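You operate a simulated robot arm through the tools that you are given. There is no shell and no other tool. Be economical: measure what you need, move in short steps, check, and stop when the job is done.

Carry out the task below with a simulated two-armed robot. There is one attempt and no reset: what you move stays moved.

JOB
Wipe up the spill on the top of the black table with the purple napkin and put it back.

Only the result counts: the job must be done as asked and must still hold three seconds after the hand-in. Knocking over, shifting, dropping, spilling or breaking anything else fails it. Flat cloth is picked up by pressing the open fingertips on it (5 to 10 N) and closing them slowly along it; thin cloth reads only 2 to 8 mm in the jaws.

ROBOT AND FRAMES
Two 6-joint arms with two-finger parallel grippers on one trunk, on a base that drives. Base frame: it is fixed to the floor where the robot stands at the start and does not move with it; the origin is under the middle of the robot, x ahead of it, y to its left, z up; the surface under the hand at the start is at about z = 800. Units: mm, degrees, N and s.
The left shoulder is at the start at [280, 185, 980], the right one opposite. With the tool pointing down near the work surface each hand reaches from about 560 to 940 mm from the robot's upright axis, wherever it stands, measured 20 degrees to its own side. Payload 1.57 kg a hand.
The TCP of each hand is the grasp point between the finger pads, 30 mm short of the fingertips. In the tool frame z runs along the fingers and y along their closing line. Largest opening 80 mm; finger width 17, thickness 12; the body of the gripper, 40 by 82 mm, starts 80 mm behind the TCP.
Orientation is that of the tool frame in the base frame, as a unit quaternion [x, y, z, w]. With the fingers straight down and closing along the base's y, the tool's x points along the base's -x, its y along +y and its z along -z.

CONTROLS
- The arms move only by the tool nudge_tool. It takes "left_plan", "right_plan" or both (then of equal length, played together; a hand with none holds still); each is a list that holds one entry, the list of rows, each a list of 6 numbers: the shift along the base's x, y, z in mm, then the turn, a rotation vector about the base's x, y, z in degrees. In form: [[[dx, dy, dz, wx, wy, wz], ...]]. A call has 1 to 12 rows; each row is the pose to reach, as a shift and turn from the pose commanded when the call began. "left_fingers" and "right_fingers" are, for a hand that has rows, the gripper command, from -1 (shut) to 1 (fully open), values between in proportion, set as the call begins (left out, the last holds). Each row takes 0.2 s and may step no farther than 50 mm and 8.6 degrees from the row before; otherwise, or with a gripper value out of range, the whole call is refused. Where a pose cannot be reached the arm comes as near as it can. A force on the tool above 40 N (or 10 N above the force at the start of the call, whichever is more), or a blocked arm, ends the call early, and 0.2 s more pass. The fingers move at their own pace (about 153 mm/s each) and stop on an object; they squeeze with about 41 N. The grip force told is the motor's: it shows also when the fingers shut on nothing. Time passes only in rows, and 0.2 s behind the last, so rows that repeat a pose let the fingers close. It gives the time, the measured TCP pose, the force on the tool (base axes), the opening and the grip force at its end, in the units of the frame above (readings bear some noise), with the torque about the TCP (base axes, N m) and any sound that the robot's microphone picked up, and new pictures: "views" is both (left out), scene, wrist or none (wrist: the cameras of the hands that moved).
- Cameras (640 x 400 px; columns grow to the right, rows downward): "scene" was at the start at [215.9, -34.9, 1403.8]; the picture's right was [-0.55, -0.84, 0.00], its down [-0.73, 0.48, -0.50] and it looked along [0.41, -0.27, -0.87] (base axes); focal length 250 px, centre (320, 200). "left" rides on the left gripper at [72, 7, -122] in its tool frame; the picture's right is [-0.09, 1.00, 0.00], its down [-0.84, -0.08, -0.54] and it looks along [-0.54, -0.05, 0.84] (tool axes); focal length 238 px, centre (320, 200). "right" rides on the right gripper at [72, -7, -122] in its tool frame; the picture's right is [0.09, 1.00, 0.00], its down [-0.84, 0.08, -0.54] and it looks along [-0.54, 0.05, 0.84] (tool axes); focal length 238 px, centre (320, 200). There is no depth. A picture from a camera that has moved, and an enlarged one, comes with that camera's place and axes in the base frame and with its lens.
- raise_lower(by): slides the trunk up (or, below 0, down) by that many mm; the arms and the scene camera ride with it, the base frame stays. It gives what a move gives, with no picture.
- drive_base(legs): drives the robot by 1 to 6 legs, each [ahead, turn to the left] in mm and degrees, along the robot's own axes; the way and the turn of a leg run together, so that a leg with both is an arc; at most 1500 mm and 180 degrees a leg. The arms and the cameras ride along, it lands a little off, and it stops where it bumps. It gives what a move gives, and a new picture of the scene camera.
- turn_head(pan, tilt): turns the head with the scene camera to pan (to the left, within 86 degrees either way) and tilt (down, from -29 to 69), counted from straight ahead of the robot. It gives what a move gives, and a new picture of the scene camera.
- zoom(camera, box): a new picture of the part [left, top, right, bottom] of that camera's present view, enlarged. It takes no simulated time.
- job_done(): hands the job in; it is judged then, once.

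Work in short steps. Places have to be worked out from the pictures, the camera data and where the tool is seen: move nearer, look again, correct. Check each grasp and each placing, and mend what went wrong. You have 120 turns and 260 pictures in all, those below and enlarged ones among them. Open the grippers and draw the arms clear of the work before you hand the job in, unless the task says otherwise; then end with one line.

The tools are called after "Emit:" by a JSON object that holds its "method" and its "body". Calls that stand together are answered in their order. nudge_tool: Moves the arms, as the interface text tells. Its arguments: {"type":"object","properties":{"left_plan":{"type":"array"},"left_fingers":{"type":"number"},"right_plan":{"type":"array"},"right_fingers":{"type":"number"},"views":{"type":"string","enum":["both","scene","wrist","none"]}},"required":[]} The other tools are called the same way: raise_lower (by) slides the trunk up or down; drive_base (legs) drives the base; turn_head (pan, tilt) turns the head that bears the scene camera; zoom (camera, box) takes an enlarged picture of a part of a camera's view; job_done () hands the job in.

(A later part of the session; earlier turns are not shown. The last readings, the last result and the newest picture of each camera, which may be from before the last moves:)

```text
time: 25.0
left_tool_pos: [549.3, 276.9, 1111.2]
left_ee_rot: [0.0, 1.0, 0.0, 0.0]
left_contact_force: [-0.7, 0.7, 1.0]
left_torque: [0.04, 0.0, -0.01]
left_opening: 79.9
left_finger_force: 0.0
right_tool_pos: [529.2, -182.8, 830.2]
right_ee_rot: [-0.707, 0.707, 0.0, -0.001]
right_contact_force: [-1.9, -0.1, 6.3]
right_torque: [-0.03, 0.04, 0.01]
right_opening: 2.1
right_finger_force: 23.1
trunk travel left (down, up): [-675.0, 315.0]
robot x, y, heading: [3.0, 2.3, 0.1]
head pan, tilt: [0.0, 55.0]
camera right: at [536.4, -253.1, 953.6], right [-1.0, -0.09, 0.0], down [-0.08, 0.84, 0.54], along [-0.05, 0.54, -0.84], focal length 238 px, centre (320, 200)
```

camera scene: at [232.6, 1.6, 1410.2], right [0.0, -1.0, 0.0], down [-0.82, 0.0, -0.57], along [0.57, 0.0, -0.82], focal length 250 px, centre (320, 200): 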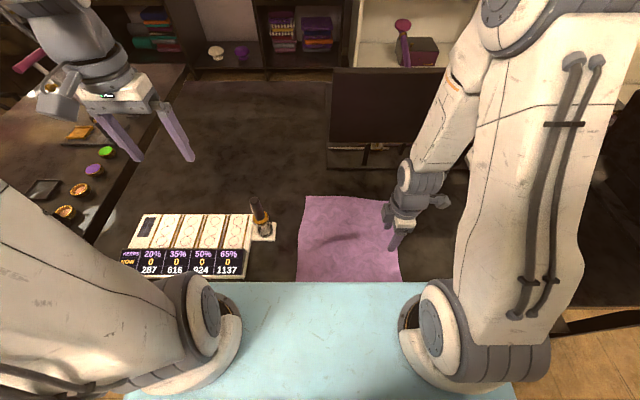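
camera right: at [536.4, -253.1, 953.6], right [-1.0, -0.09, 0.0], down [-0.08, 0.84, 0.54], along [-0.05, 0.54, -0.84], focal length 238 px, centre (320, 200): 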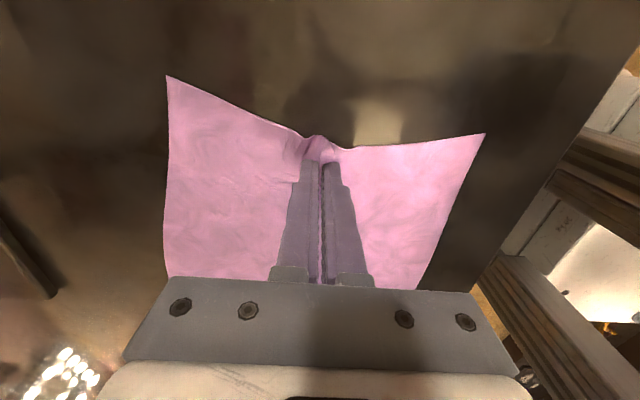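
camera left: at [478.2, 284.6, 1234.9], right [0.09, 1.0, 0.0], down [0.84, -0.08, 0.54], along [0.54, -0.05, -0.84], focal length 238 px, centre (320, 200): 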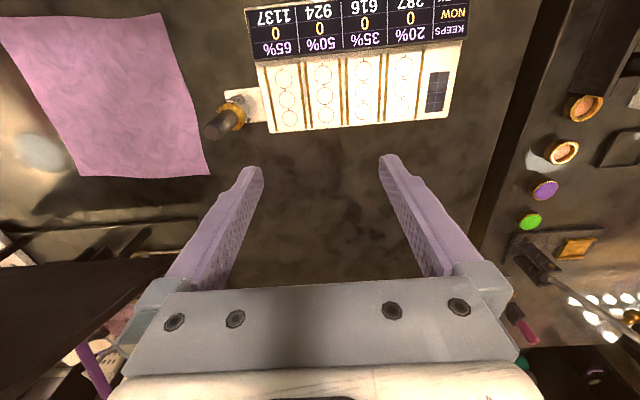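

Pinched (2.1 mm, 23 N). I lift slightly and drag the napkin's edge toward the spill.

Emit:
{"method": "nudge_tool", "body": {"right_plan": [[[0, 0, 8, 0, 0, 0], [-3, -30, 8, 0, 0, 0], [-6, -60, 8, 0, 0, 0], [-9, -90, 8, 0, 0, 0], [-12, -120, 8, 0, 0, 0], [-15, -150, 8, 0, 0, 0], [-17, -175, 8, 0, 0, 0]]]}}

Emit:
{"method": "zoom", "body": {"camera": "scene", "box": [280, 140, 560, 310]}}

```text
time: 26.6
left_tool_pos: [549.9, 276.9, 1113.4]
left_ee_rot: [-0.001, 1.0, 0.001, -0.001]
left_contact_force: [-0.5, -0.6, -0.3]
left_torque: [-0.01, 0.01, 0.0]
left_opening: 79.8
left_finger_force: 0.1
right_tool_pos: [513.0, -358.5, 839.9]
right_ee_rot: [-0.707, 0.707, 0.0, 0.0]
right_contact_force: [-0.1, 0.1, 0.2]
right_torque: [-0.06, 0.0, 0.02]
right_opening: 2.0
right_finger_force: 23.5
trunk travel left (down, up): [-675.0, 315.0]
robot x, y, heading: [-0.7, -1.5, -0.3]
head pan, tilt: [0.0, 55.0]
camera scene: at [232.6, 1.7, 1410.2], right [0.0, -1.0, 0.0], down [-0.82, 0.0, -0.57], along [0.57, 0.0, -0.82], focal length 250 px, centre (320, 200)
camera right: at [520.0, -428.9, 961.8], right [-1.0, -0.09, 0.0], down [-0.08, 0.84, 0.54], along [-0.05, 0.54, -0.84], focal length 238 px, centre (320, 200)
```

scene: 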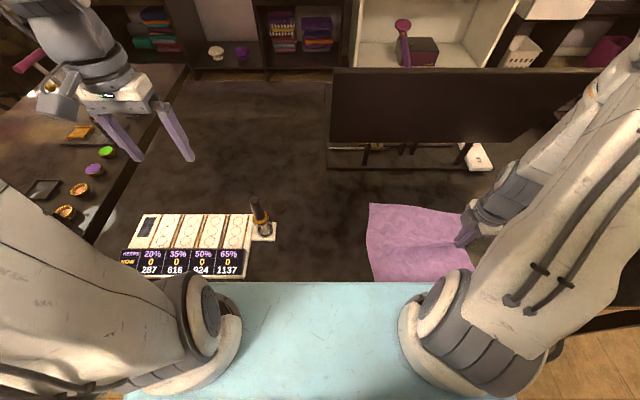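
right: 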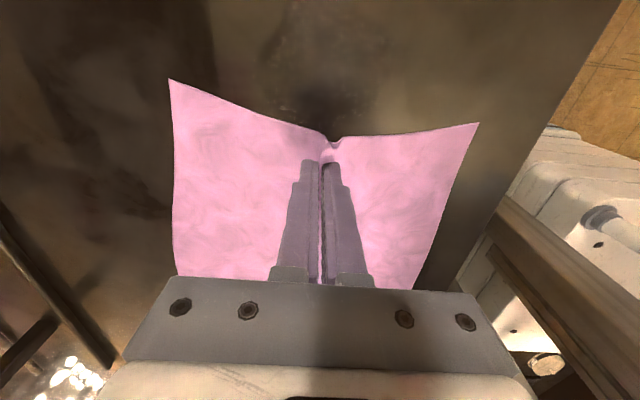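

```text
2.29 times, centred on (420, 225) of scene
camera zoom: at [232.6, 1.7, 1410.2], right [0.0, -1.0, 0.0], down [-0.82, 0.0, -0.57], along [0.57, 0.0, -0.82], focal length 572 px, centre (91, 143)
```

zoom: 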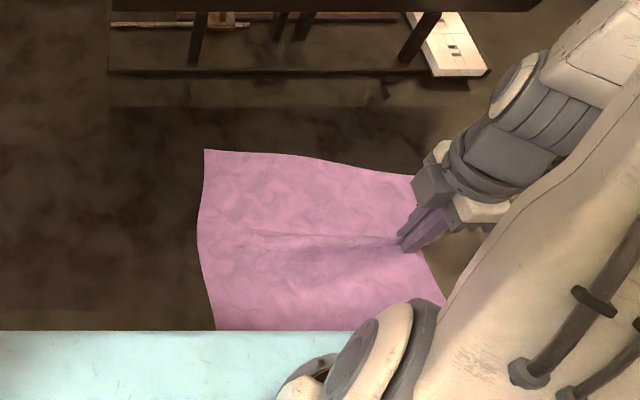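

The napkin trails flat and the grip holds; the spill is just ahead. I press the pinched cloth down and zigzag along x while advancing over the spill.

Emit:
{"method": "nudge_tool", "body": {"right_plan": [[[0, 0, -8.5, 0, 0, 0], [25, -5, -8.5, 0, 0, 0], [50, -10, -8.5, 0, 0, 0], [17, -14, -8.5, 0, 0, 0], [-16, -18, -8.5, 0, 0, 0], [-48, -22, -8.5, 0, 0, 0], [-16, -26, -8.5, 0, 0, 0], [17, -30, -8.5, 0, 0, 0], [50, -34, -8.5, 0, 0, 0], [17, -38, -8.5, 0, 0, 0], [-16, -42, -8.5, 0, 0, 0], [-48, -46, -8.5, 0, 0, 0]]]}}

```text
time: 29.2
left_tool_pos: [550.3, 276.2, 1112.0]
left_ee_rot: [0.0, 1.0, -0.001, 0.001]
left_contact_force: [0.6, -0.1, 0.4]
left_torque: [0.04, -0.03, 0.02]
left_opening: 80.2
left_finger_force: 0.0
right_tool_pos: [463.9, -404.4, 830.9]
right_ee_rot: [0.707, -0.707, 0.001, 0.0]
right_contact_force: [-0.5, 0.1, 6.3]
right_torque: [-0.08, -0.01, 0.0]
right_opening: 1.8
right_finger_force: 23.9
trunk travel left (down, up): [-675.0, 315.0]
robot x, y, heading: [-2.8, -0.5, -0.1]
head pan, tilt: [0.0, 55.0]
camera scene: at [232.8, 1.8, 1410.2], right [0.0, -1.0, 0.0], down [-0.82, 0.0, -0.57], along [0.57, 0.0, -0.82], focal length 250 px, centre (320, 200)
camera right: at [472.0, -474.0, 953.7], right [-1.0, -0.09, 0.0], down [-0.08, 0.84, 0.54], along [-0.05, 0.54, -0.84], focal length 238 px, centre (320, 200)
```

scene: 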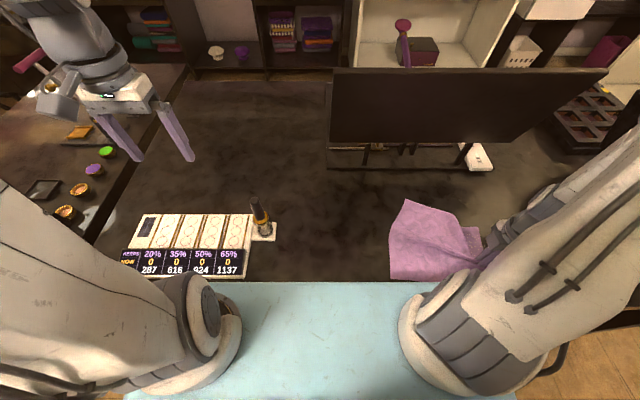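
right: 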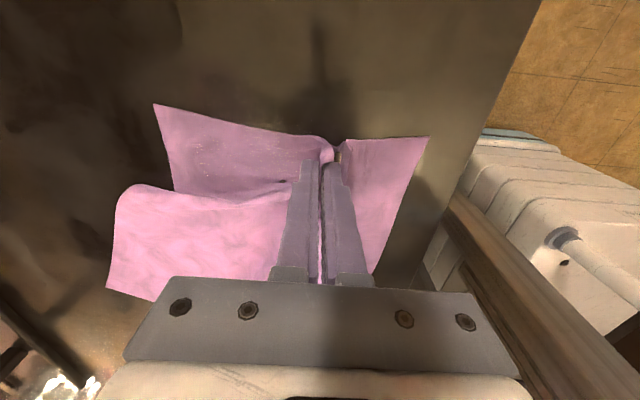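

Pressing steadily at about 6 N. I continue the zigzag out past the spill's right end.

Emit:
{"method": "nudge_tool", "body": {"right_plan": [[[33, -4, 0, 0, 0, 0], [66, -8, 0, 0, 0, 0], [98, -12, 0, 0, 0, 0], [66, -16, 0, 0, 0, 0], [33, -20, 0, 0, 0, 0], [0, -24, 0, 0, 0, 0], [33, -28, 0, 0, 0, 0], [66, -32, 0, 0, 0, 0], [98, -36, 0, 0, 0, 0], [66, -42, 0, 0, 0, 0], [33, -48, 0, 0, 0, 0], [10, -54, 0, 0, 0, 0]]]}}

```text
time: 31.8
left_tool_pos: [550.0, 277.0, 1111.9]
left_ee_rot: [0.0, 1.0, 0.0, 0.0]
left_contact_force: [0.6, 0.2, -0.5]
left_torque: [-0.01, 0.0, -0.02]
left_opening: 79.8
left_finger_force: 0.0
right_tool_pos: [475.4, -457.4, 832.0]
right_ee_rot: [-0.707, 0.707, 0.0, 0.0]
right_contact_force: [1.2, 0.7, 9.3]
right_torque: [-0.02, -0.05, -0.06]
right_opening: 1.8
right_finger_force: 23.5
trunk travel left (down, up): [-675.0, 315.0]
robot x, y, heading: [-2.2, 1.4, 0.0]
head pan, tilt: [0.0, 55.0]
camera scene: at [232.7, 1.9, 1410.2], right [0.0, -1.0, 0.0], down [-0.82, 0.0, -0.57], along [0.57, 0.0, -0.82], focal length 250 px, centre (320, 200)
camera right: at [482.2, -528.7, 953.7], right [-1.0, -0.09, 0.0], down [-0.08, 0.84, 0.54], along [-0.05, 0.54, -0.84], focal length 238 px, centre (320, 200)
```

scene: 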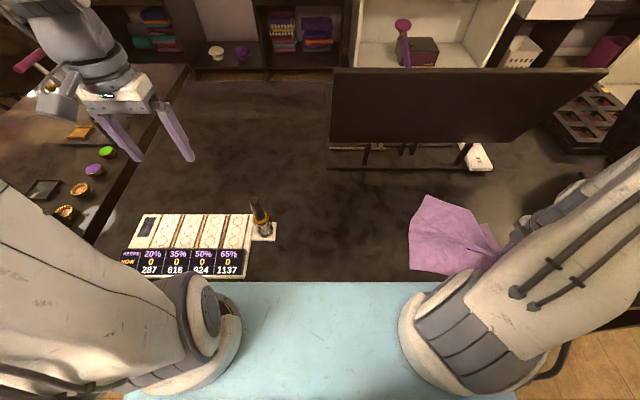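
right: 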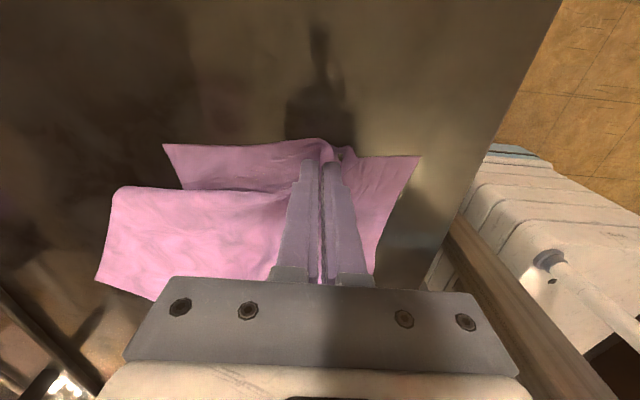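

I lift the napkin clear now to check the spill area.

Emit:
{"method": "nudge_tool", "body": {"right_plan": [[[5, -10, 0, 0, 0, 0], [10, -25, 0, 0, 0, 0], [10, -25, 40, 0, 0, 0], [10, -15, 85, 0, 0, 0], [10, 0, 130, 0, 0, 0], [10, 20, 175, 0, 0, 0], [10, 40, 220, 0, 0, 0], [10, 60, 265, 0, 0, 0], [10, 80, 290, 0, 0, 0]]]}}

Emit:
{"method": "zoom", "body": {"camera": "left", "box": [0, 0, 640, 400]}}

```text
time: 33.8
left_tool_pos: [550.0, 277.3, 1112.9]
left_ee_rot: [0.0, 1.0, 0.0, 0.0]
left_contact_force: [0.2, -0.4, 0.3]
left_torque: [0.01, 0.01, 0.0]
left_opening: 80.2
left_finger_force: 0.0
right_tool_pos: [484.8, -378.7, 1123.1]
right_ee_rot: [-0.707, 0.707, 0.0, 0.0]
right_contact_force: [0.2, 0.4, -0.2]
right_torque: [0.02, 0.04, -0.01]
right_opening: 2.0
right_finger_force: 23.6
trunk travel left (down, up): [-675.0, 315.0]
robot x, y, heading: [-0.5, 1.1, -0.1]
head pan, tilt: [0.0, 55.0]
camera scene: at [232.7, 1.5, 1410.2], right [0.0, -1.0, 0.0], down [-0.82, 0.0, -0.57], along [0.57, 0.0, -0.82], focal length 250 px, centre (320, 200)
camera right: at [492.0, -448.3, 1243.5], right [-1.0, -0.09, 0.0], down [-0.08, 0.84, 0.54], along [-0.05, 0.54, -0.84], focal length 238 px, centre (320, 200)
```

scene: 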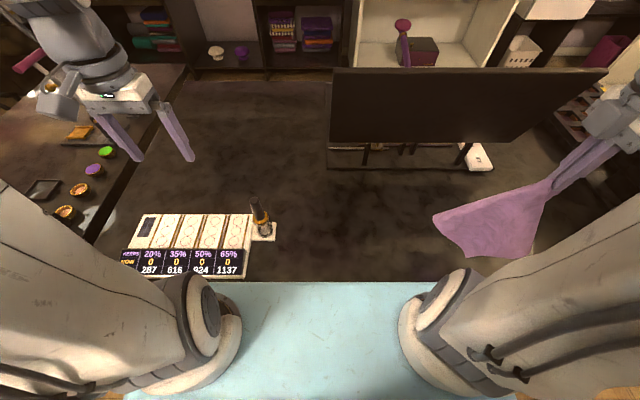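
right: 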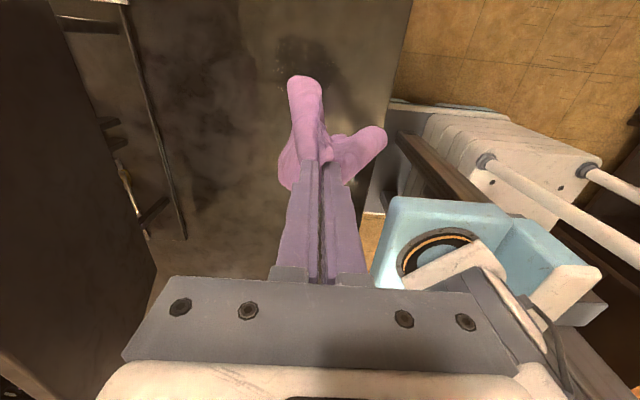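

```text
1.00 times, centred on (320, 200) of left (not enlarged: the box is as wide or as high as the picture)
camera zoom: at [478.6, 284.2, 1234.7], right [0.09, 1.0, 0.0], down [0.84, -0.08, 0.54], along [0.54, -0.05, -0.84], focal length 238 px, centre (320, 200)
```

zoom: 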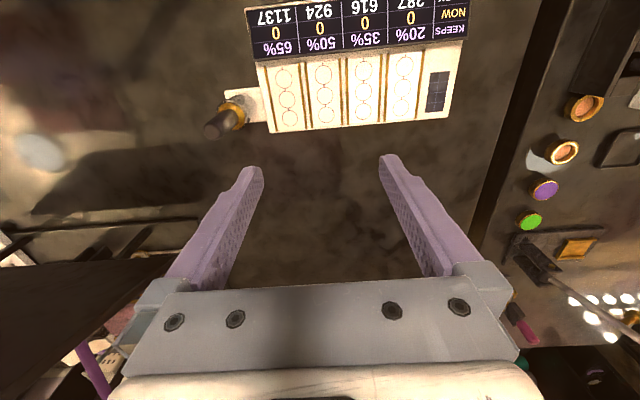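

I swing the napkin left, high over the table, which clears the view of the spill spot.

Emit:
{"method": "nudge_tool", "body": {"right_plan": [[[8, 38, 5, 0, 0, 0], [16, 76, 10, 0, 0, 0], [24, 114, 10, 0, 0, 0], [32, 152, 10, 0, 0, 0], [40, 190, 10, 0, 0, 0], [43, 230, 10, 0, 0, 0], [43, 230, 10, 0, 0, 0]]]}}

Emit:
{"method": "zoom", "body": {"camera": "scene", "box": [380, 160, 560, 290]}}

```text
time: 35.4
left_tool_pos: [550.8, 277.3, 1112.7]
left_ee_rot: [0.0, 1.0, 0.001, -0.001]
left_contact_force: [0.1, 0.0, 0.9]
left_torque: [0.0, 0.02, 0.01]
left_opening: 80.1
left_finger_force: 0.1
right_tool_pos: [527.5, -147.3, 1130.5]
right_ee_rot: [0.707, -0.707, -0.001, -0.001]
right_contact_force: [0.0, -0.4, 0.7]
right_torque: [-0.02, -0.05, -0.02]
right_opening: 2.0
right_finger_force: 23.4
trunk travel left (down, up): [-675.0, 315.0]
robot x, y, heading: [0.9, -1.0, 0.0]
head pan, tilt: [0.0, 55.0]
camera scene: at [232.6, 1.7, 1410.2], right [0.0, -1.0, 0.0], down [-0.82, 0.0, -0.57], along [0.57, 0.0, -0.82], focal length 250 px, centre (320, 200)
camera right: at [534.8, -218.4, 1253.1], right [-1.0, -0.09, 0.0], down [-0.08, 0.84, 0.54], along [-0.05, 0.54, -0.84], focal length 238 px, centre (320, 200)
```

scene: 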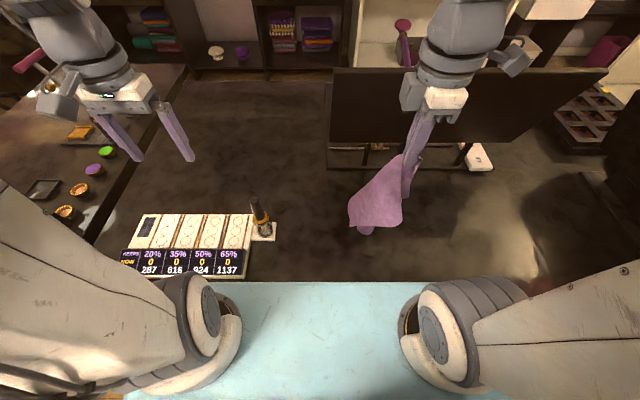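
right: 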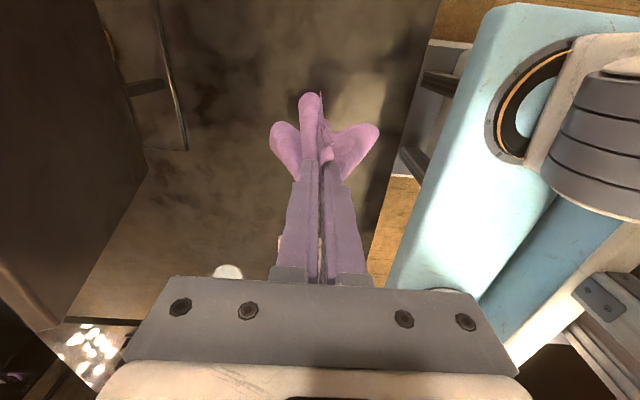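

```text
3.08 times, centred on (470, 225) of scene
camera zoom: at [232.6, 1.7, 1410.2], right [0.0, -1.0, 0.0], down [-0.82, 0.0, -0.57], along [0.57, 0.0, -0.82], focal length 770 px, centre (-142, 123)
```

zoom: 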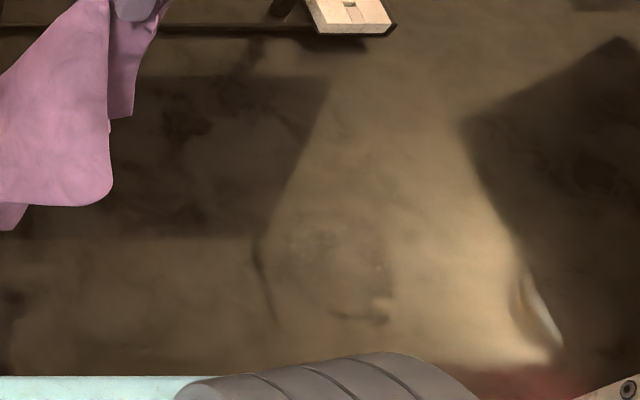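

The spill has faded strongly but a faint residue seems left. I enlarge to be sure.

Emit:
{"method": "zoom", "body": {"camera": "scene", "box": [440, 210, 520, 260]}}

```text
8.00 times, centred on (480, 235) of scene
camera zoom: at [232.6, 1.7, 1410.2], right [0.0, -1.0, 0.0], down [-0.82, 0.0, -0.57], along [0.57, 0.0, -0.82], focal length 2002 px, centre (-960, -80)
```

zoom: 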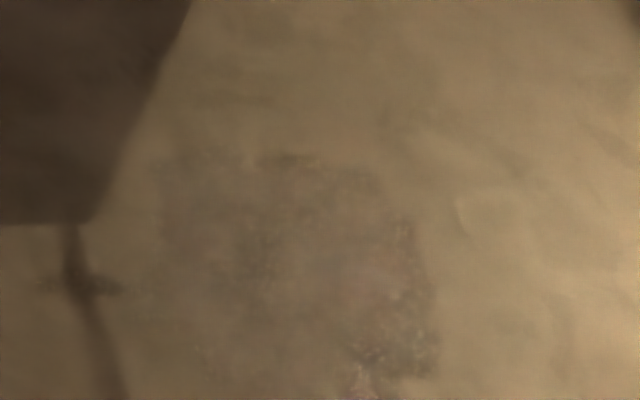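

A speckled residue remains, reaching x≈455–560, y≈−380…−445. I lay the napkin down trailing from the left and wipe again with a wider, denser pattern.

Emit:
{"method": "nudge_tool", "body": {"right_plan": [[[0, -10, -40, 0, 0, 0], [0, -25, -80, 0, 0, 0], [0, -45, -120, 0, 0, 0], [-2, -70, -158, 0, 0, 0], [-4, -100, -194, 0, 0, 0], [-8, -135, -228, 0, 0, 0], [-10, -172, -258, 0, 0, 0], [-12, -200, -280, 0, 0, 0], [-12, -210, -292, 0, 0, 0], [-12, -212, -296, 0, 0, 0]]]}}

```text
time: 37.6
left_tool_pos: [549.8, 277.4, 1111.6]
left_ee_rot: [0.0, 1.0, 0.0, 0.0]
left_contact_force: [-0.9, -0.6, 0.2]
left_torque: [0.01, 0.03, -0.05]
left_opening: 80.0
left_finger_force: 0.0
right_tool_pos: [515.2, -359.0, 835.9]
right_ee_rot: [-0.707, 0.708, -0.001, 0.0]
right_contact_force: [0.0, -0.3, 1.1]
right_torque: [0.01, 0.02, -0.01]
right_opening: 2.0
right_finger_force: 23.4
trunk travel left (down, up): [-675.0, 315.0]
robot x, y, heading: [0.7, 2.1, 0.2]
head pan, tilt: [0.0, 55.0]
camera scene: at [232.6, 1.6, 1410.2], right [0.0, -1.0, 0.0], down [-0.82, 0.0, -0.57], along [0.57, 0.0, -0.82], focal length 250 px, centre (320, 200)
camera right: at [522.7, -430.4, 957.5], right [-1.0, -0.09, 0.0], down [-0.08, 0.84, 0.54], along [-0.05, 0.54, -0.84], focal length 238 px, centre (320, 200)
```

scene: 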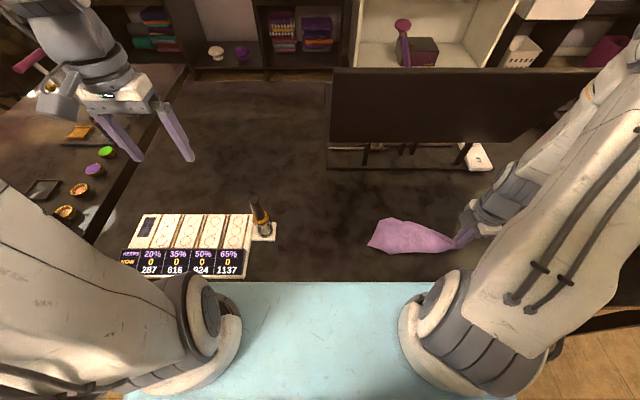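
right: 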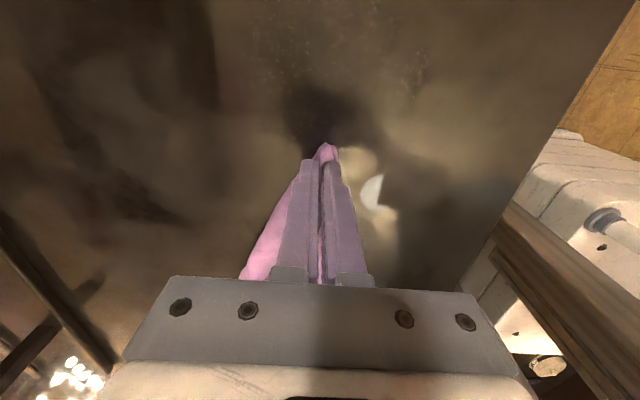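

The residue's speckles show at x≈450–563, y≈−390…−440. I press (about 8 N) and wipe dense traverses across it.

Emit:
{"method": "nudge_tool", "body": {"right_plan": [[[20, -5, -5.5, 0, 0, 0], [55, -12, -5.5, 0, 0, 0], [12, -14, -5.5, 0, 0, 0], [-31, -16, -5.5, 0, 0, 0], [-75, -18, -5.5, 0, 0, 0], [-31, -22, -5.5, 0, 0, 0], [12, -24, -5.5, 0, 0, 0], [55, -26, -5.5, 0, 0, 0], [12, -30, -5.5, 0, 0, 0], [-31, -32, -5.5, 0, 0, 0], [-75, -34, -5.5, 0, 0, 0]]], "views": "none"}}

Emit:
{"method": "nudge_tool", "body": {"right_plan": [[[43, -3, 0, 0, 0, 0], [86, -5, 0, 0, 0, 0], [130, -7, 0, 0, 0, 0], [86, -10, 0, 0, 0, 0], [43, -12, 0, 0, 0, 0], [0, -14, 0, 0, 0, 0], [43, -17, 0, 0, 0, 0], [86, -19, 0, 0, 0, 0], [130, -21, 0, 0, 0, 0], [86, -24, 0, 0, 0, 0], [43, -26, 0, 0, 0, 0], [0, -28, 0, 0, 0, 0]]], "views": "none"}}

Emit:
{"method": "nudge_tool", "body": {"right_plan": [[[43, -3, 0, 0, 0, 0], [86, -5, 0, 0, 0, 0], [130, -7, 0, 0, 0, 0], [86, -11, 0, 0, 0, 0], [43, -14, 0, 0, 0, 0], [0, -16, 0, 0, 0, 0], [43, -20, 0, 0, 0, 0], [86, -23, 0, 0, 0, 0], [130, -26, 0, 0, 0, 0], [86, -30, 0, 0, 0, 0], [43, -33, 0, 0, 0, 0], [0, -36, 0, 0, 0, 0]]]}}

```text
time: 38.6
left_tool_pos: [549.7, 277.6, 1112.8]
left_ee_rot: [-0.001, 1.0, 0.0, 0.001]
left_contact_force: [-0.4, 0.6, -0.3]
left_torque: [0.01, 0.0, 0.01]
left_opening: 80.1
left_finger_force: 0.0
right_tool_pos: [495.5, -376.9, 831.9]
right_ee_rot: [0.707, -0.707, 0.006, 0.0]
right_contact_force: [-6.5, -0.5, 24.1]
right_torque: [0.01, 0.36, 0.03]
right_opening: 1.6
right_finger_force: 23.7
trunk travel left (down, up): [-675.0, 315.0]
robot x, y, heading: [0.7, 0.2, -0.3]
head pan, tilt: [0.0, 55.0]
stopped in row 5 (right hand): the force on the tool passed its limit at 42 N (the readings are from after the stop); the commanded pose is now the measured one
```

```text
time: 41.2
left_tool_pos: [549.5, 278.7, 1113.0]
left_ee_rot: [0.0, 1.0, 0.0, 0.0]
left_contact_force: [-0.2, 0.7, 0.2]
left_torque: [-0.02, -0.01, 0.0]
left_opening: 79.7
left_finger_force: 0.0
right_tool_pos: [496.9, -405.8, 831.7]
right_ee_rot: [0.708, -0.707, 0.005, -0.001]
right_contact_force: [5.6, -2.0, 25.9]
right_torque: [0.03, 0.01, 0.01]
right_opening: 2.3
right_finger_force: 23.8
trunk travel left (down, up): [-675.0, 315.0]
robot x, y, heading: [1.0, 0.7, -0.3]
head pan, tilt: [0.0, 55.0]
```

```text
time: 43.9
left_tool_pos: [549.4, 278.2, 1112.6]
left_ee_rot: [-0.001, 1.0, 0.0, 0.0]
left_contact_force: [-0.5, 0.2, 0.8]
left_torque: [-0.01, 0.01, -0.02]
left_opening: 80.0
left_finger_force: 0.1
right_tool_pos: [497.5, -439.9, 832.2]
right_ee_rot: [0.708, -0.707, 0.007, 0.0]
right_contact_force: [6.7, -1.0, 26.4]
right_torque: [0.0, -0.07, -0.01]
right_opening: 1.9
right_finger_force: 23.4
trunk travel left (down, up): [-675.0, 315.0]
robot x, y, heading: [1.0, -1.0, -0.1]
head pan, tilt: [0.0, 55.0]
camera scene: at [232.7, 2.5, 1410.3], right [0.0, -1.0, 0.0], down [-0.82, 0.0, -0.57], along [0.57, 0.0, -0.82], focal length 250 px, centre (320, 200)
camera right: at [503.1, -510.7, 955.0], right [-1.0, -0.09, -0.01], down [-0.08, 0.84, 0.53], along [-0.04, 0.53, -0.85], focal length 238 px, centre (320, 200)
```

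scene: 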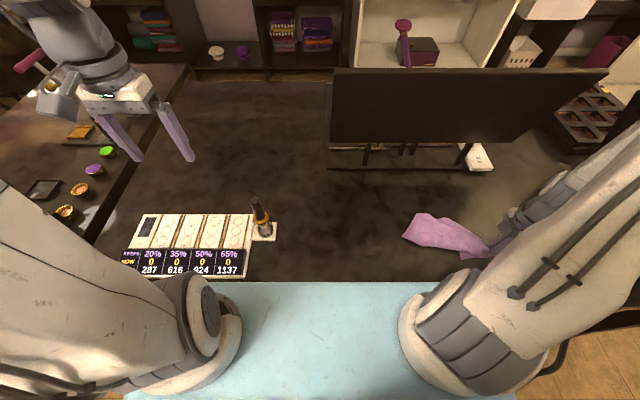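
right: 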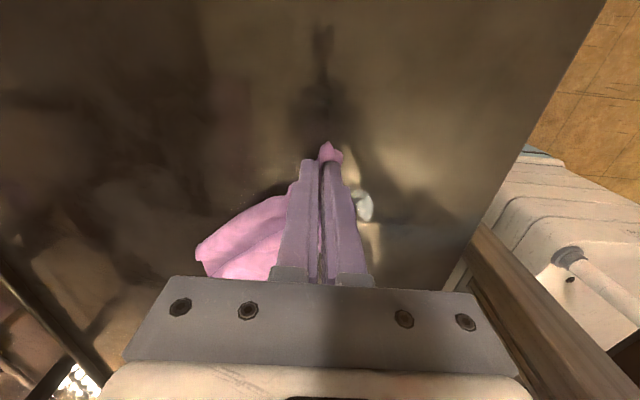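

The first call stopped short, so those traverses ran x 495–625. I ease pressure a little and cover x 440–565 going back through y −445…−375.

Emit:
{"method": "nudge_tool", "body": {"right_plan": [[[-28, 0, 1.5, 0, 0, 0], [-58, 0, 1.5, 0, 0, 0], [-16, 5, 1.5, 0, 0, 0], [26, 7, 1.5, 0, 0, 0], [66, 9, 1.5, 0, 0, 0], [26, 12, 1.5, 0, 0, 0], [-16, 14, 1.5, 0, 0, 0], [-58, 16, 1.5, 0, 0, 0], [-16, 19, 1.5, 0, 0, 0], [26, 21, 1.5, 0, 0, 0], [66, 23, 1.5, 0, 0, 0]]], "views": "none"}}

Emit:
{"method": "nudge_tool", "body": {"right_plan": [[[-40, 3, 0, 0, 0, 0], [-82, 5, 0, 0, 0, 0], [-124, 7, 0, 0, 0, 0], [-82, 10, 0, 0, 0, 0], [-40, 12, 0, 0, 0, 0], [0, 14, 0, 0, 0, 0], [-40, 17, 0, 0, 0, 0], [-82, 19, 0, 0, 0, 0], [-124, 21, 0, 0, 0, 0], [-82, 26, 0, 0, 0, 0], [-40, 30, 0, 0, 0, 0], [0, 34, 0, 0, 0, 0]]]}}

```text
time: 46.2
left_tool_pos: [551.1, 275.7, 1113.0]
left_ee_rot: [0.0, 1.0, 0.001, 0.0]
left_contact_force: [-0.5, -0.4, 0.8]
left_torque: [0.01, -0.02, 0.01]
left_opening: 79.9
left_finger_force: 0.1
right_tool_pos: [562.8, -419.1, 833.3]
right_ee_rot: [-0.707, 0.708, -0.005, 0.0]
right_contact_force: [0.2, 0.4, 0.2]
right_torque: [-0.01, -0.01, -0.01]
right_opening: 2.1
right_finger_force: 24.0
trunk travel left (down, up): [-675.0, 315.0]
robot x, y, heading: [2.0, 2.1, 0.2]
head pan, tilt: [0.0, 55.0]
```

```text
time: 48.9
left_tool_pos: [549.6, 277.0, 1110.9]
left_ee_rot: [0.0, 1.0, 0.0, 0.0]
left_contact_force: [0.8, -0.2, -0.5]
left_torque: [-0.01, 0.0, -0.03]
left_opening: 80.0
left_finger_force: 0.1
right_tool_pos: [563.5, -382.4, 832.8]
right_ee_rot: [-0.707, 0.708, -0.005, -0.001]
right_contact_force: [-0.1, 0.4, 0.0]
right_torque: [-0.01, 0.02, -0.05]
right_opening: 2.0
right_finger_force: 23.7
trunk travel left (down, up): [-675.0, 315.0]
robot x, y, heading: [0.7, -1.1, 0.0]
head pan, tilt: [0.0, 55.0]
camera scene: at [232.4, 1.6, 1410.2], right [0.0, -1.0, 0.0], down [-0.82, 0.0, -0.57], along [0.57, 0.0, -0.82], focal length 250 px, centre (320, 200)
camera right: at [569.1, -453.5, 955.7], right [-1.0, -0.09, -0.01], down [-0.08, 0.84, 0.54], along [-0.04, 0.53, -0.84], focal length 238 px, centre (320, 200)
```

scene: 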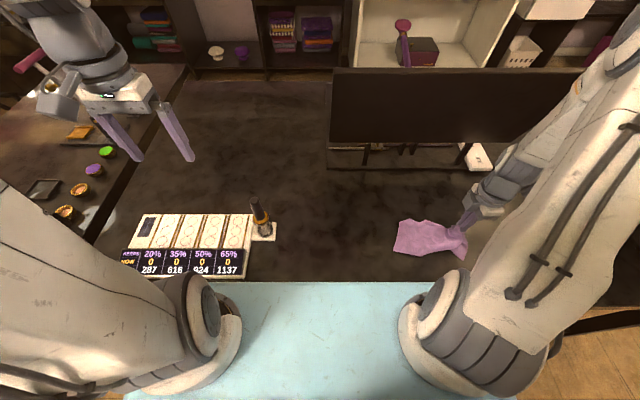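
right: 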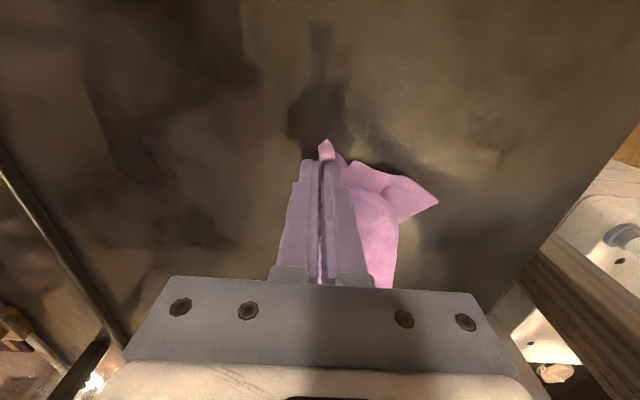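

Contact was light on the last pass. I enlarge the wrist view to see what is left.

Emit:
{"method": "zoom", "body": {"camera": "right", "box": [240, 20, 560, 220]}}

```text
2.00 times, centred on (400, 120) of right
camera zoom: at [569.1, -453.5, 955.7], right [-1.0, -0.09, -0.01], down [-0.08, 0.84, 0.54], along [-0.04, 0.53, -0.84], focal length 477 px, centre (160, 360)
```

zoom: 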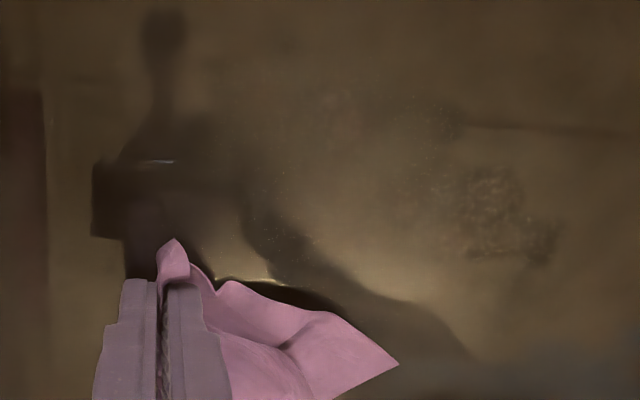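

Residue remains mainly at x≈425–490, y≈−400…−435, with faint specks to y≈−455. I move there and press down again, checking the force.

Emit:
{"method": "nudge_tool", "body": {"right_plan": [[[-35, -5, 3, 0, 0, 0], [-75, -8, 3, 0, 0, 0], [-115, -10, 3, 0, 0, 0], [-115, -10, 0, 0, 0, 0], [-115, -10, -2.5, 0, 0, 0]]], "views": "none"}}

```text
time: 50.0
left_tool_pos: [549.9, 278.0, 1113.8]
left_ee_rot: [0.0, 1.0, 0.0, 0.0]
left_contact_force: [-0.1, -0.7, 0.0]
left_torque: [-0.02, 0.03, 0.02]
left_opening: 79.8
left_finger_force: 0.1
right_tool_pos: [446.5, -393.1, 832.3]
right_ee_rot: [-0.707, 0.708, -0.007, -0.001]
right_contact_force: [-3.2, 2.9, 39.3]
right_torque: [0.12, 0.19, -0.02]
right_opening: 2.0
right_finger_force: 23.7
trunk travel left (down, up): [-675.0, 315.0]
robot x, y, heading: [1.2, 1.6, 0.1]
head pan, tilt: [0.0, 55.0]
```

That presses too hard (39 N), so I ease 1.5 mm and wipe dense traverses over x 415–535.

Emit:
{"method": "nudge_tool", "body": {"right_plan": [[[0, 0, 1.3, 0, 0, 0], [-30, -2, 1.3, 0, 0, 0], [10, -5, 1.3, 0, 0, 0], [50, -7, 1.3, 0, 0, 0], [90, -9, 1.3, 0, 0, 0], [50, -12, 1.3, 0, 0, 0], [10, -14, 1.3, 0, 0, 0], [-30, -16, 1.3, 0, 0, 0], [10, -19, 1.3, 0, 0, 0], [50, -21, 1.3, 0, 0, 0], [90, -23, 1.3, 0, 0, 0]]], "views": "none"}}

```text
time: 52.5
left_tool_pos: [549.7, 276.6, 1114.0]
left_ee_rot: [-0.001, 1.0, 0.0, 0.0]
left_contact_force: [0.3, -0.9, -0.3]
left_torque: [0.01, -0.02, 0.03]
left_opening: 79.8
left_finger_force: 0.1
right_tool_pos: [536.6, -417.7, 832.9]
right_ee_rot: [-0.707, 0.707, -0.005, 0.0]
right_contact_force: [-5.3, 0.2, 13.5]
right_torque: [0.03, 0.18, 0.02]
right_opening: 1.9
right_finger_force: 23.5
trunk travel left (down, up): [-675.0, 315.0]
robot x, y, heading: [-0.2, 0.3, 0.2]
head pan, tilt: [0.0, 55.0]
```

Good contact (13 N). I continue towards −y.

Emit:
{"method": "nudge_tool", "body": {"right_plan": [[[-40, -3, 0, 0, 0, 0], [-80, -5, 0, 0, 0, 0], [-120, -7, 0, 0, 0, 0], [-80, -10, 0, 0, 0, 0], [-40, -12, 0, 0, 0, 0], [0, -14, 0, 0, 0, 0], [-40, -18, 0, 0, 0, 0], [-80, -21, 0, 0, 0, 0], [-120, -24, 0, 0, 0, 0], [-80, -28, 0, 0, 0, 0], [-40, -31, 0, 0, 0, 0], [0, -34, 0, 0, 0, 0]]], "views": "none"}}

Emit:
{"method": "nudge_tool", "body": {"right_plan": [[[-30, -3, 0, 0, 0, 0], [-60, -5, 0, 0, 0, 0], [-60, -5, 40, 0, 0, 0], [-60, 20, 80, 0, 0, 0], [-40, 50, 120, 0, 0, 0], [-40, 80, 160, 0, 0, 0], [-30, 110, 200, 0, 0, 0], [-20, 145, 230, 0, 0, 0], [-10, 180, 260, 0, 0, 0], [0, 215, 285, 0, 0, 0], [0, 250, 290, 0, 0, 0], [0, 290, 290, 0, 0, 0]]]}}

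Emit:
{"method": "zoom", "body": {"camera": "scene", "box": [430, 200, 530, 270]}}

```text
time: 55.0
left_tool_pos: [549.6, 276.8, 1113.9]
left_ee_rot: [-0.001, 1.0, 0.0, 0.001]
left_contact_force: [-0.3, -0.7, 0.2]
left_torque: [-0.02, 0.0, 0.0]
left_opening: 80.0
left_finger_force: 0.0
right_tool_pos: [535.7, -451.8, 831.6]
right_ee_rot: [0.707, -0.707, 0.006, 0.001]
right_contact_force: [-8.3, 0.7, 24.8]
right_torque: [0.04, 0.3, 0.03]
right_opening: 1.8
right_finger_force: 23.5
trunk travel left (down, up): [-675.0, 315.0]
robot x, y, heading: [2.3, 2.5, 0.0]
head pan, tilt: [0.0, 55.0]
```

```text
refused: row 5 steps farther than a row can; nothing moved
```

```text
5.71 times, centred on (480, 235) of scene
camera zoom: at [231.4, 2.3, 1410.4], right [0.0, -1.0, 0.0], down [-0.82, 0.0, -0.57], along [0.57, 0.0, -0.82], focal length 1430 px, centre (-594, 0)
```

zoom: 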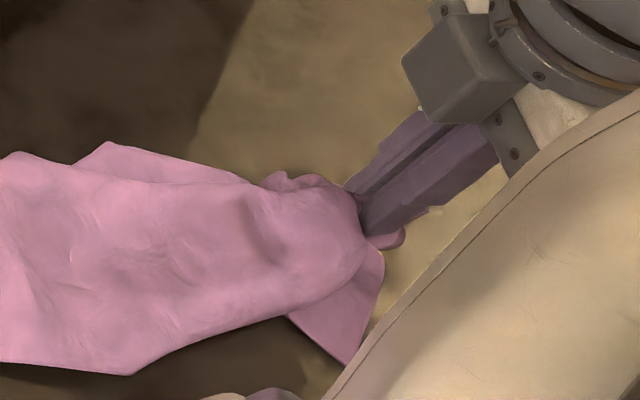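

A row was too long. I redo the lift with smaller steps.

Emit:
{"method": "nudge_tool", "body": {"right_plan": [[[-30, -3, 0, 0, 0, 0], [-60, -5, 0, 0, 0, 0], [-60, -5, 40, 0, 0, 0], [-60, 10, 80, 0, 0, 0], [-50, 30, 120, 0, 0, 0], [-40, 55, 160, 0, 0, 0], [-30, 80, 200, 0, 0, 0], [-20, 110, 235, 0, 0, 0], [-10, 145, 265, 0, 0, 0], [0, 185, 285, 0, 0, 0], [0, 230, 290, 0, 0, 0], [0, 275, 290, 0, 0, 0]]]}}

Emit:
{"method": "zoom", "body": {"camera": "scene", "box": [430, 200, 530, 270]}}

```text
time: 57.6
left_tool_pos: [549.7, 277.4, 1113.3]
left_ee_rot: [0.0, 1.0, -0.001, 0.0]
left_contact_force: [0.3, -0.3, -0.8]
left_torque: [0.02, 0.0, 0.0]
left_opening: 80.0
left_finger_force: 0.1
right_tool_pos: [536.4, -174.6, 1120.6]
right_ee_rot: [0.707, -0.707, 0.005, -0.001]
right_contact_force: [-0.6, 0.0, -0.8]
right_torque: [-0.02, -0.02, 0.02]
right_opening: 1.9
right_finger_force: 23.5
trunk travel left (down, up): [-675.0, 315.0]
robot x, y, heading: [1.6, -1.0, 0.1]
head pan, tilt: [0.0, 55.0]
camera scene: at [232.7, 1.7, 1410.2], right [0.0, -1.0, 0.0], down [-0.82, 0.0, -0.57], along [0.57, 0.0, -0.82], focal length 250 px, centre (320, 200)
camera right: at [542.7, -245.1, 1243.7], right [-1.0, -0.09, -0.01], down [-0.08, 0.84, 0.54], along [-0.04, 0.53, -0.84], focal length 238 px, centre (320, 200)
```

scene: 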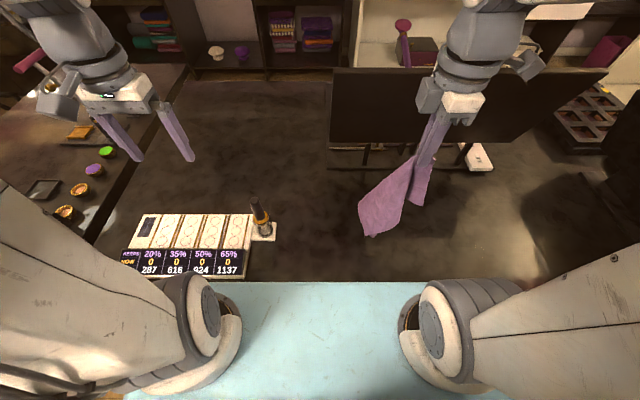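
right: 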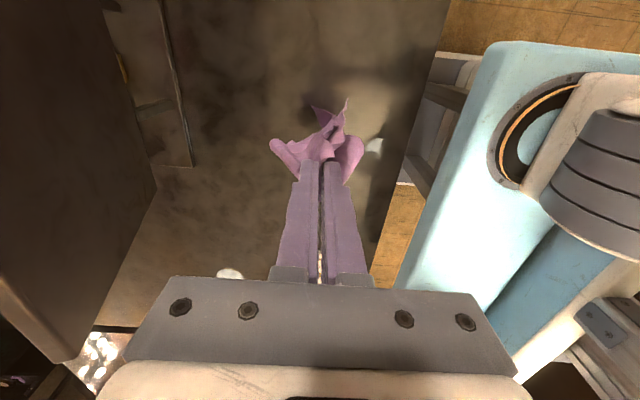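

```text
5.71 times, centred on (480, 235) of scene
camera zoom: at [232.7, 1.7, 1410.2], right [0.0, -1.0, 0.0], down [-0.82, 0.0, -0.57], along [0.57, 0.0, -0.82], focal length 1430 px, centre (-594, 0)
```

zoom: 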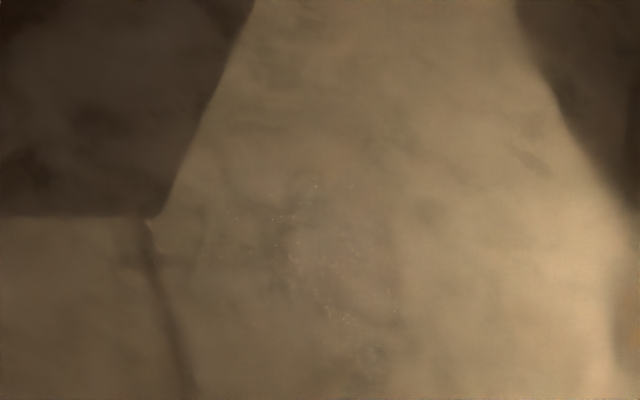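

Only sparse specks remain around x 450–535, y −405…−455. I go down for another pass.

Emit:
{"method": "nudge_tool", "body": {"right_plan": [[[0, -25, -40, 0, 0, 0], [-5, -50, -80, 0, 0, 0], [-10, -75, -120, 0, 0, 0], [-15, -100, -160, 0, 0, 0], [-20, -130, -195, 0, 0, 0], [-25, -160, -230, 0, 0, 0], [-30, -185, -260, 0, 0, 0], [-35, -200, -278, 0, 0, 0], [-41, -205, -284, 0, 0, 0], [-41, -205, -284, 0, 0, 0]]], "views": "wrist"}}

Emit:
{"method": "zoom", "body": {"camera": "right", "box": [200, 0, 480, 160]}}

```text
time: 59.9
left_tool_pos: [549.7, 276.5, 1113.5]
left_ee_rot: [0.0, 1.0, 0.0, 0.0]
left_contact_force: [0.7, 0.8, -0.6]
left_torque: [-0.02, 0.01, -0.01]
left_opening: 80.1
left_finger_force: 0.0
right_tool_pos: [495.5, -381.1, 837.2]
right_ee_rot: [-0.707, 0.707, -0.006, 0.0]
right_contact_force: [0.4, 0.3, -0.7]
right_torque: [0.03, -0.02, 0.02]
right_opening: 1.9
right_finger_force: 23.9
trunk travel left (down, up): [-675.0, 315.0]
robot x, y, heading: [1.6, -0.9, -0.1]
head pan, tilt: [0.0, 55.0]
camera right: at [502.6, -451.8, 960.0], right [-1.0, -0.09, -0.01], down [-0.08, 0.84, 0.53], along [-0.04, 0.53, -0.84], focal length 238 px, centre (320, 200)
```

right: 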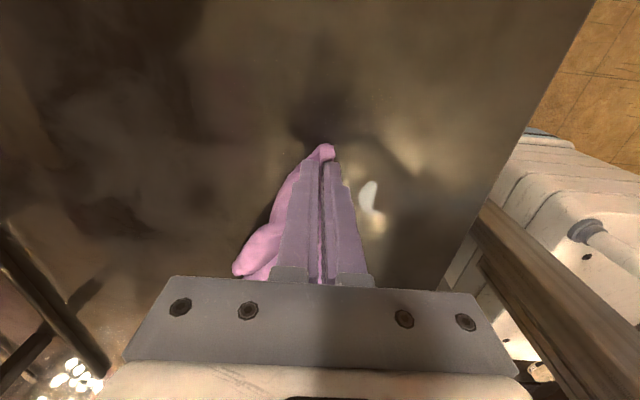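

```text
2.29 times, centred on (340, 80) of right
camera zoom: at [502.6, -451.8, 960.0], right [-1.0, -0.09, -0.01], down [-0.08, 0.84, 0.53], along [-0.04, 0.53, -0.84], focal length 545 px, centre (274, 474)
```

zoom: 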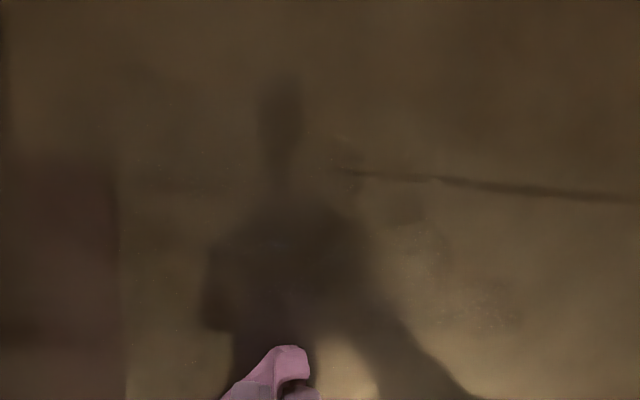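

Very faint specks are left near (450, −423) and (525, −448). One more dense pass over both with good pressure.

Emit:
{"method": "nudge_tool", "body": {"right_plan": [[[-20, -8, -4, 0, 0, 0], [-20, -8, -5.5, 0, 0, 0], [-50, -10, -5.5, 0, 0, 0], [-75, -12, -5.5, 0, 0, 0]]], "views": "none"}}

```text
time: 60.9
left_tool_pos: [550.3, 276.8, 1112.6]
left_ee_rot: [0.0, 1.0, 0.0, 0.0]
left_contact_force: [0.3, -0.9, 0.1]
left_torque: [-0.03, 0.03, -0.02]
left_opening: 80.3
left_finger_force: 0.1
right_tool_pos: [420.2, -392.3, 831.5]
right_ee_rot: [-0.707, 0.707, -0.006, 0.0]
right_contact_force: [2.9, -0.7, 15.1]
right_torque: [-0.05, 0.01, -0.02]
right_opening: 2.0
right_finger_force: 23.7
trunk travel left (down, up): [-675.0, 315.0]
robot x, y, heading: [2.8, -0.7, -0.1]
head pan, tilt: [0.0, 55.0]
```

15 N, good. I wipe onward.

Emit:
{"method": "nudge_tool", "body": {"right_plan": [[[40, -2, 0, 0, 0, 0], [80, -4, 0, 0, 0, 0], [40, -7, 0, 0, 0, 0], [0, -10, 0, 0, 0, 0], [40, -13, 0, 0, 0, 0], [80, -15, 0, 0, 0, 0], [40, -18, 0, 0, 0, 0], [0, -21, 0, 0, 0, 0], [40, -24, 0, 0, 0, 0], [80, -26, 0, 0, 0, 0], [40, -29, 0, 0, 0, 0], [0, -32, 0, 0, 0, 0]]], "views": "none"}}

Emit:
{"method": "nudge_tool", "body": {"right_plan": [[[40, -3, 0, 0, 0, 0], [80, -6, 0, 0, 0, 0], [120, -9, 0, 0, 0, 0], [80, -12, 0, 0, 0, 0], [40, -15, 0, 0, 0, 0], [5, -18, 0, 0, 0, 0], [40, -21, 0, 0, 0, 0], [80, -24, 0, 0, 0, 0], [120, -26, 0, 0, 0, 0], [120, -10, 0, 0, 0, 0], [85, -4, 0, 0, 0, 0], [120, 4, 0, 0, 0, 0]]], "views": "none"}}

Emit:
{"method": "nudge_tool", "body": {"right_plan": [[[-30, 5, 0, 0, 0, 0], [-60, 10, 0, 0, 0, 0], [-30, 14, 0, 0, 0, 0], [5, 18, 0, 0, 0, 0], [-30, 22, 0, 0, 0, 0], [-60, 26, 0, 0, 0, 0], [-95, 22, 0, 0, 0, 0], [-120, 16, 0, 0, 0, 0], [-95, 10, 0, 0, 0, 0], [-120, 4, 0, 0, 0, 0], [-95, -2, 0, 0, 0, 0], [-60, -6, 0, 0, 0, 0]]], "views": "wrist"}}

```text
time: 63.5
left_tool_pos: [549.3, 278.9, 1112.2]
left_ee_rot: [-0.001, 1.0, 0.0, 0.0]
left_contact_force: [-0.2, 0.5, 0.7]
left_torque: [0.02, 0.01, 0.02]
left_opening: 79.9
left_finger_force: 0.0
right_tool_pos: [421.2, -425.1, 831.9]
right_ee_rot: [-0.707, 0.708, -0.007, 0.0]
right_contact_force: [4.0, -1.9, 23.7]
right_torque: [-0.08, -0.04, -0.02]
right_opening: 2.0
right_finger_force: 23.3
trunk travel left (down, up): [-675.0, 315.0]
robot x, y, heading: [1.1, -0.5, 0.1]
head pan, tilt: [0.0, 55.0]
```

```text
time: 66.0
left_tool_pos: [549.0, 276.6, 1114.2]
left_ee_rot: [0.0, 1.0, 0.0, 0.0]
left_contact_force: [0.2, -0.2, 0.2]
left_torque: [0.05, -0.01, -0.01]
left_opening: 80.1
left_finger_force: 0.0
right_tool_pos: [538.9, -419.3, 831.9]
right_ee_rot: [0.707, -0.707, 0.004, 0.0]
right_contact_force: [-6.9, 1.5, 24.2]
right_torque: [0.04, 0.27, -0.05]
right_opening: 2.0
right_finger_force: 23.3
trunk travel left (down, up): [-675.0, 315.0]
robot x, y, heading: [1.0, -1.0, -0.4]
head pan, tilt: [0.0, 55.0]
```

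```text
time: 68.7
left_tool_pos: [548.7, 277.9, 1112.3]
left_ee_rot: [0.0, 1.0, 0.001, -0.001]
left_contact_force: [0.0, 0.0, 0.0]
left_torque: [-0.02, -0.02, 0.0]
left_opening: 80.2
left_finger_force: 0.1
right_tool_pos: [480.5, -427.5, 832.2]
right_ee_rot: [0.707, -0.707, 0.005, -0.001]
right_contact_force: [-0.9, 0.1, 4.5]
right_torque: [-0.02, 0.03, 0.01]
right_opening: 2.1
right_finger_force: 23.7
trunk travel left (down, up): [-675.0, 315.0]
robot x, y, heading: [-1.6, -0.3, -0.1]
head pan, tilt: [0.0, 55.0]
camera right: at [486.9, -498.0, 955.2], right [-1.0, -0.09, -0.01], down [-0.08, 0.84, 0.53], along [-0.04, 0.53, -0.84], focal length 238 px, centre (320, 200)
```

right: 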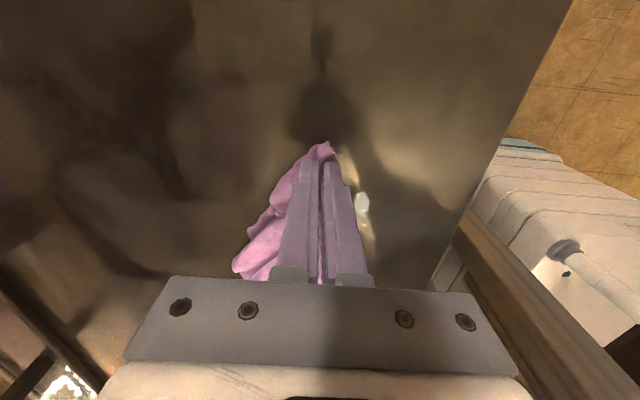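

Lift and look again, moving the napkin back to the left.

Emit:
{"method": "nudge_tool", "body": {"right_plan": [[[0, -5, 40, 0, 0, 0], [0, 5, 80, 0, 0, 0], [5, 25, 120, 0, 0, 0], [10, 50, 160, 0, 0, 0], [15, 80, 195, 0, 0, 0], [20, 110, 230, 0, 0, 0], [30, 145, 260, 0, 0, 0], [35, 185, 280, 0, 0, 0], [40, 230, 290, 0, 0, 0], [45, 275, 290, 0, 0, 0]]], "views": "none"}}

Emit:
{"method": "zoom", "body": {"camera": "scene", "box": [440, 210, 520, 260]}}

Emit:
{"method": "turn_head", "body": {"pan": -40, "tilt": 55}}

Emit:
{"method": "zoom", "body": {"camera": "scene", "box": [240, 90, 400, 190]}}

```text
time: 70.8
left_tool_pos: [550.1, 276.7, 1113.8]
left_ee_rot: [0.0, 1.0, 0.0, -0.001]
left_contact_force: [0.3, -1.0, 0.0]
left_torque: [0.0, 0.0, 0.01]
left_opening: 80.1
left_finger_force: 0.1
right_tool_pos: [525.9, -151.5, 1120.8]
right_ee_rot: [0.708, -0.707, 0.005, 0.0]
right_contact_force: [1.2, -0.7, 0.7]
right_torque: [-0.02, 0.02, 0.0]
right_opening: 1.7
right_finger_force: 23.4
trunk travel left (down, up): [-675.0, 315.0]
robot x, y, heading: [0.8, 0.7, -0.0]
head pan, tilt: [0.0, 55.0]
```

```text
8.00 times, centred on (480, 235) of scene
camera zoom: at [232.6, 1.7, 1410.2], right [0.0, -1.0, 0.0], down [-0.82, 0.0, -0.57], along [0.57, 0.0, -0.82], focal length 2002 px, centre (-960, -80)
```

zoom: 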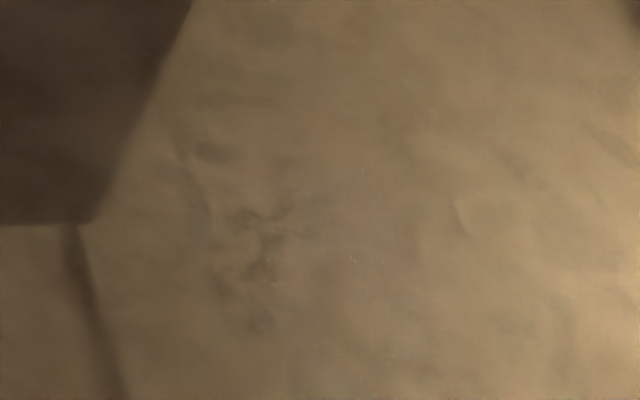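

```text
time: 71.9
left_tool_pos: [549.7, 277.1, 1112.4]
left_ee_rot: [0.001, 1.0, 0.0, -0.001]
left_contact_force: [0.3, 0.0, 0.7]
left_torque: [0.01, -0.03, -0.02]
left_opening: 79.9
left_finger_force: 0.1
right_tool_pos: [526.1, -152.5, 1121.4]
right_ee_rot: [-0.707, 0.707, -0.005, 0.0]
right_contact_force: [0.7, -0.4, -0.2]
right_torque: [-0.01, -0.03, 0.0]
right_opening: 2.1
right_finger_force: 23.8
trunk travel left (down, up): [-675.0, 315.0]
robot x, y, heading: [-1.8, 2.8, -0.0]
head pan, tilt: [-40.0, 55.0]
camera scene: at [215.9, -44.5, 1410.2], right [-0.64, -0.77, 0.0], down [-0.63, 0.53, -0.57], along [0.44, -0.37, -0.82], focal length 250 px, centre (320, 200)
```

scene: 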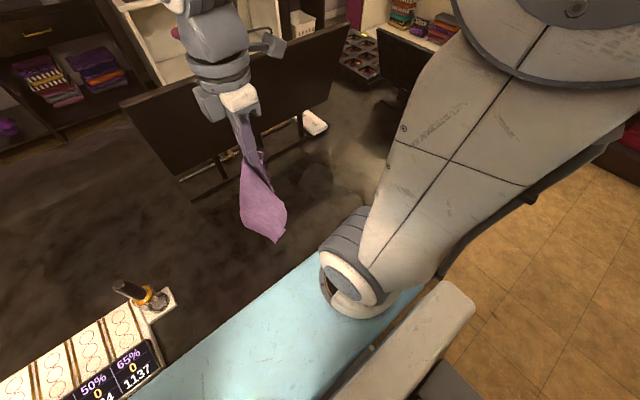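

```text
4.00 times, centred on (320, 140) of scene
camera zoom: at [215.9, -44.5, 1410.2], right [-0.64, -0.77, 0.0], down [-0.63, 0.53, -0.57], along [0.44, -0.37, -0.82], focal length 1001 px, centre (320, 440)
```

zoom: 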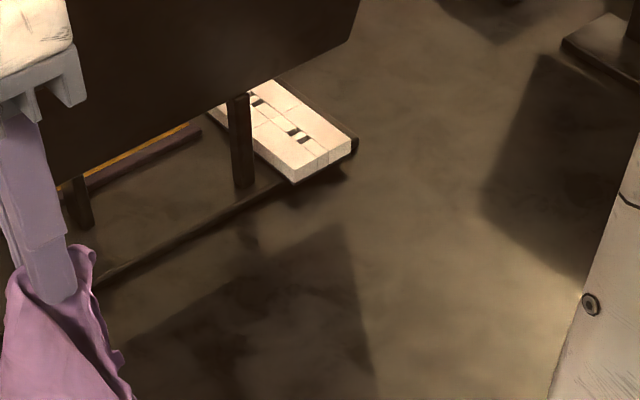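

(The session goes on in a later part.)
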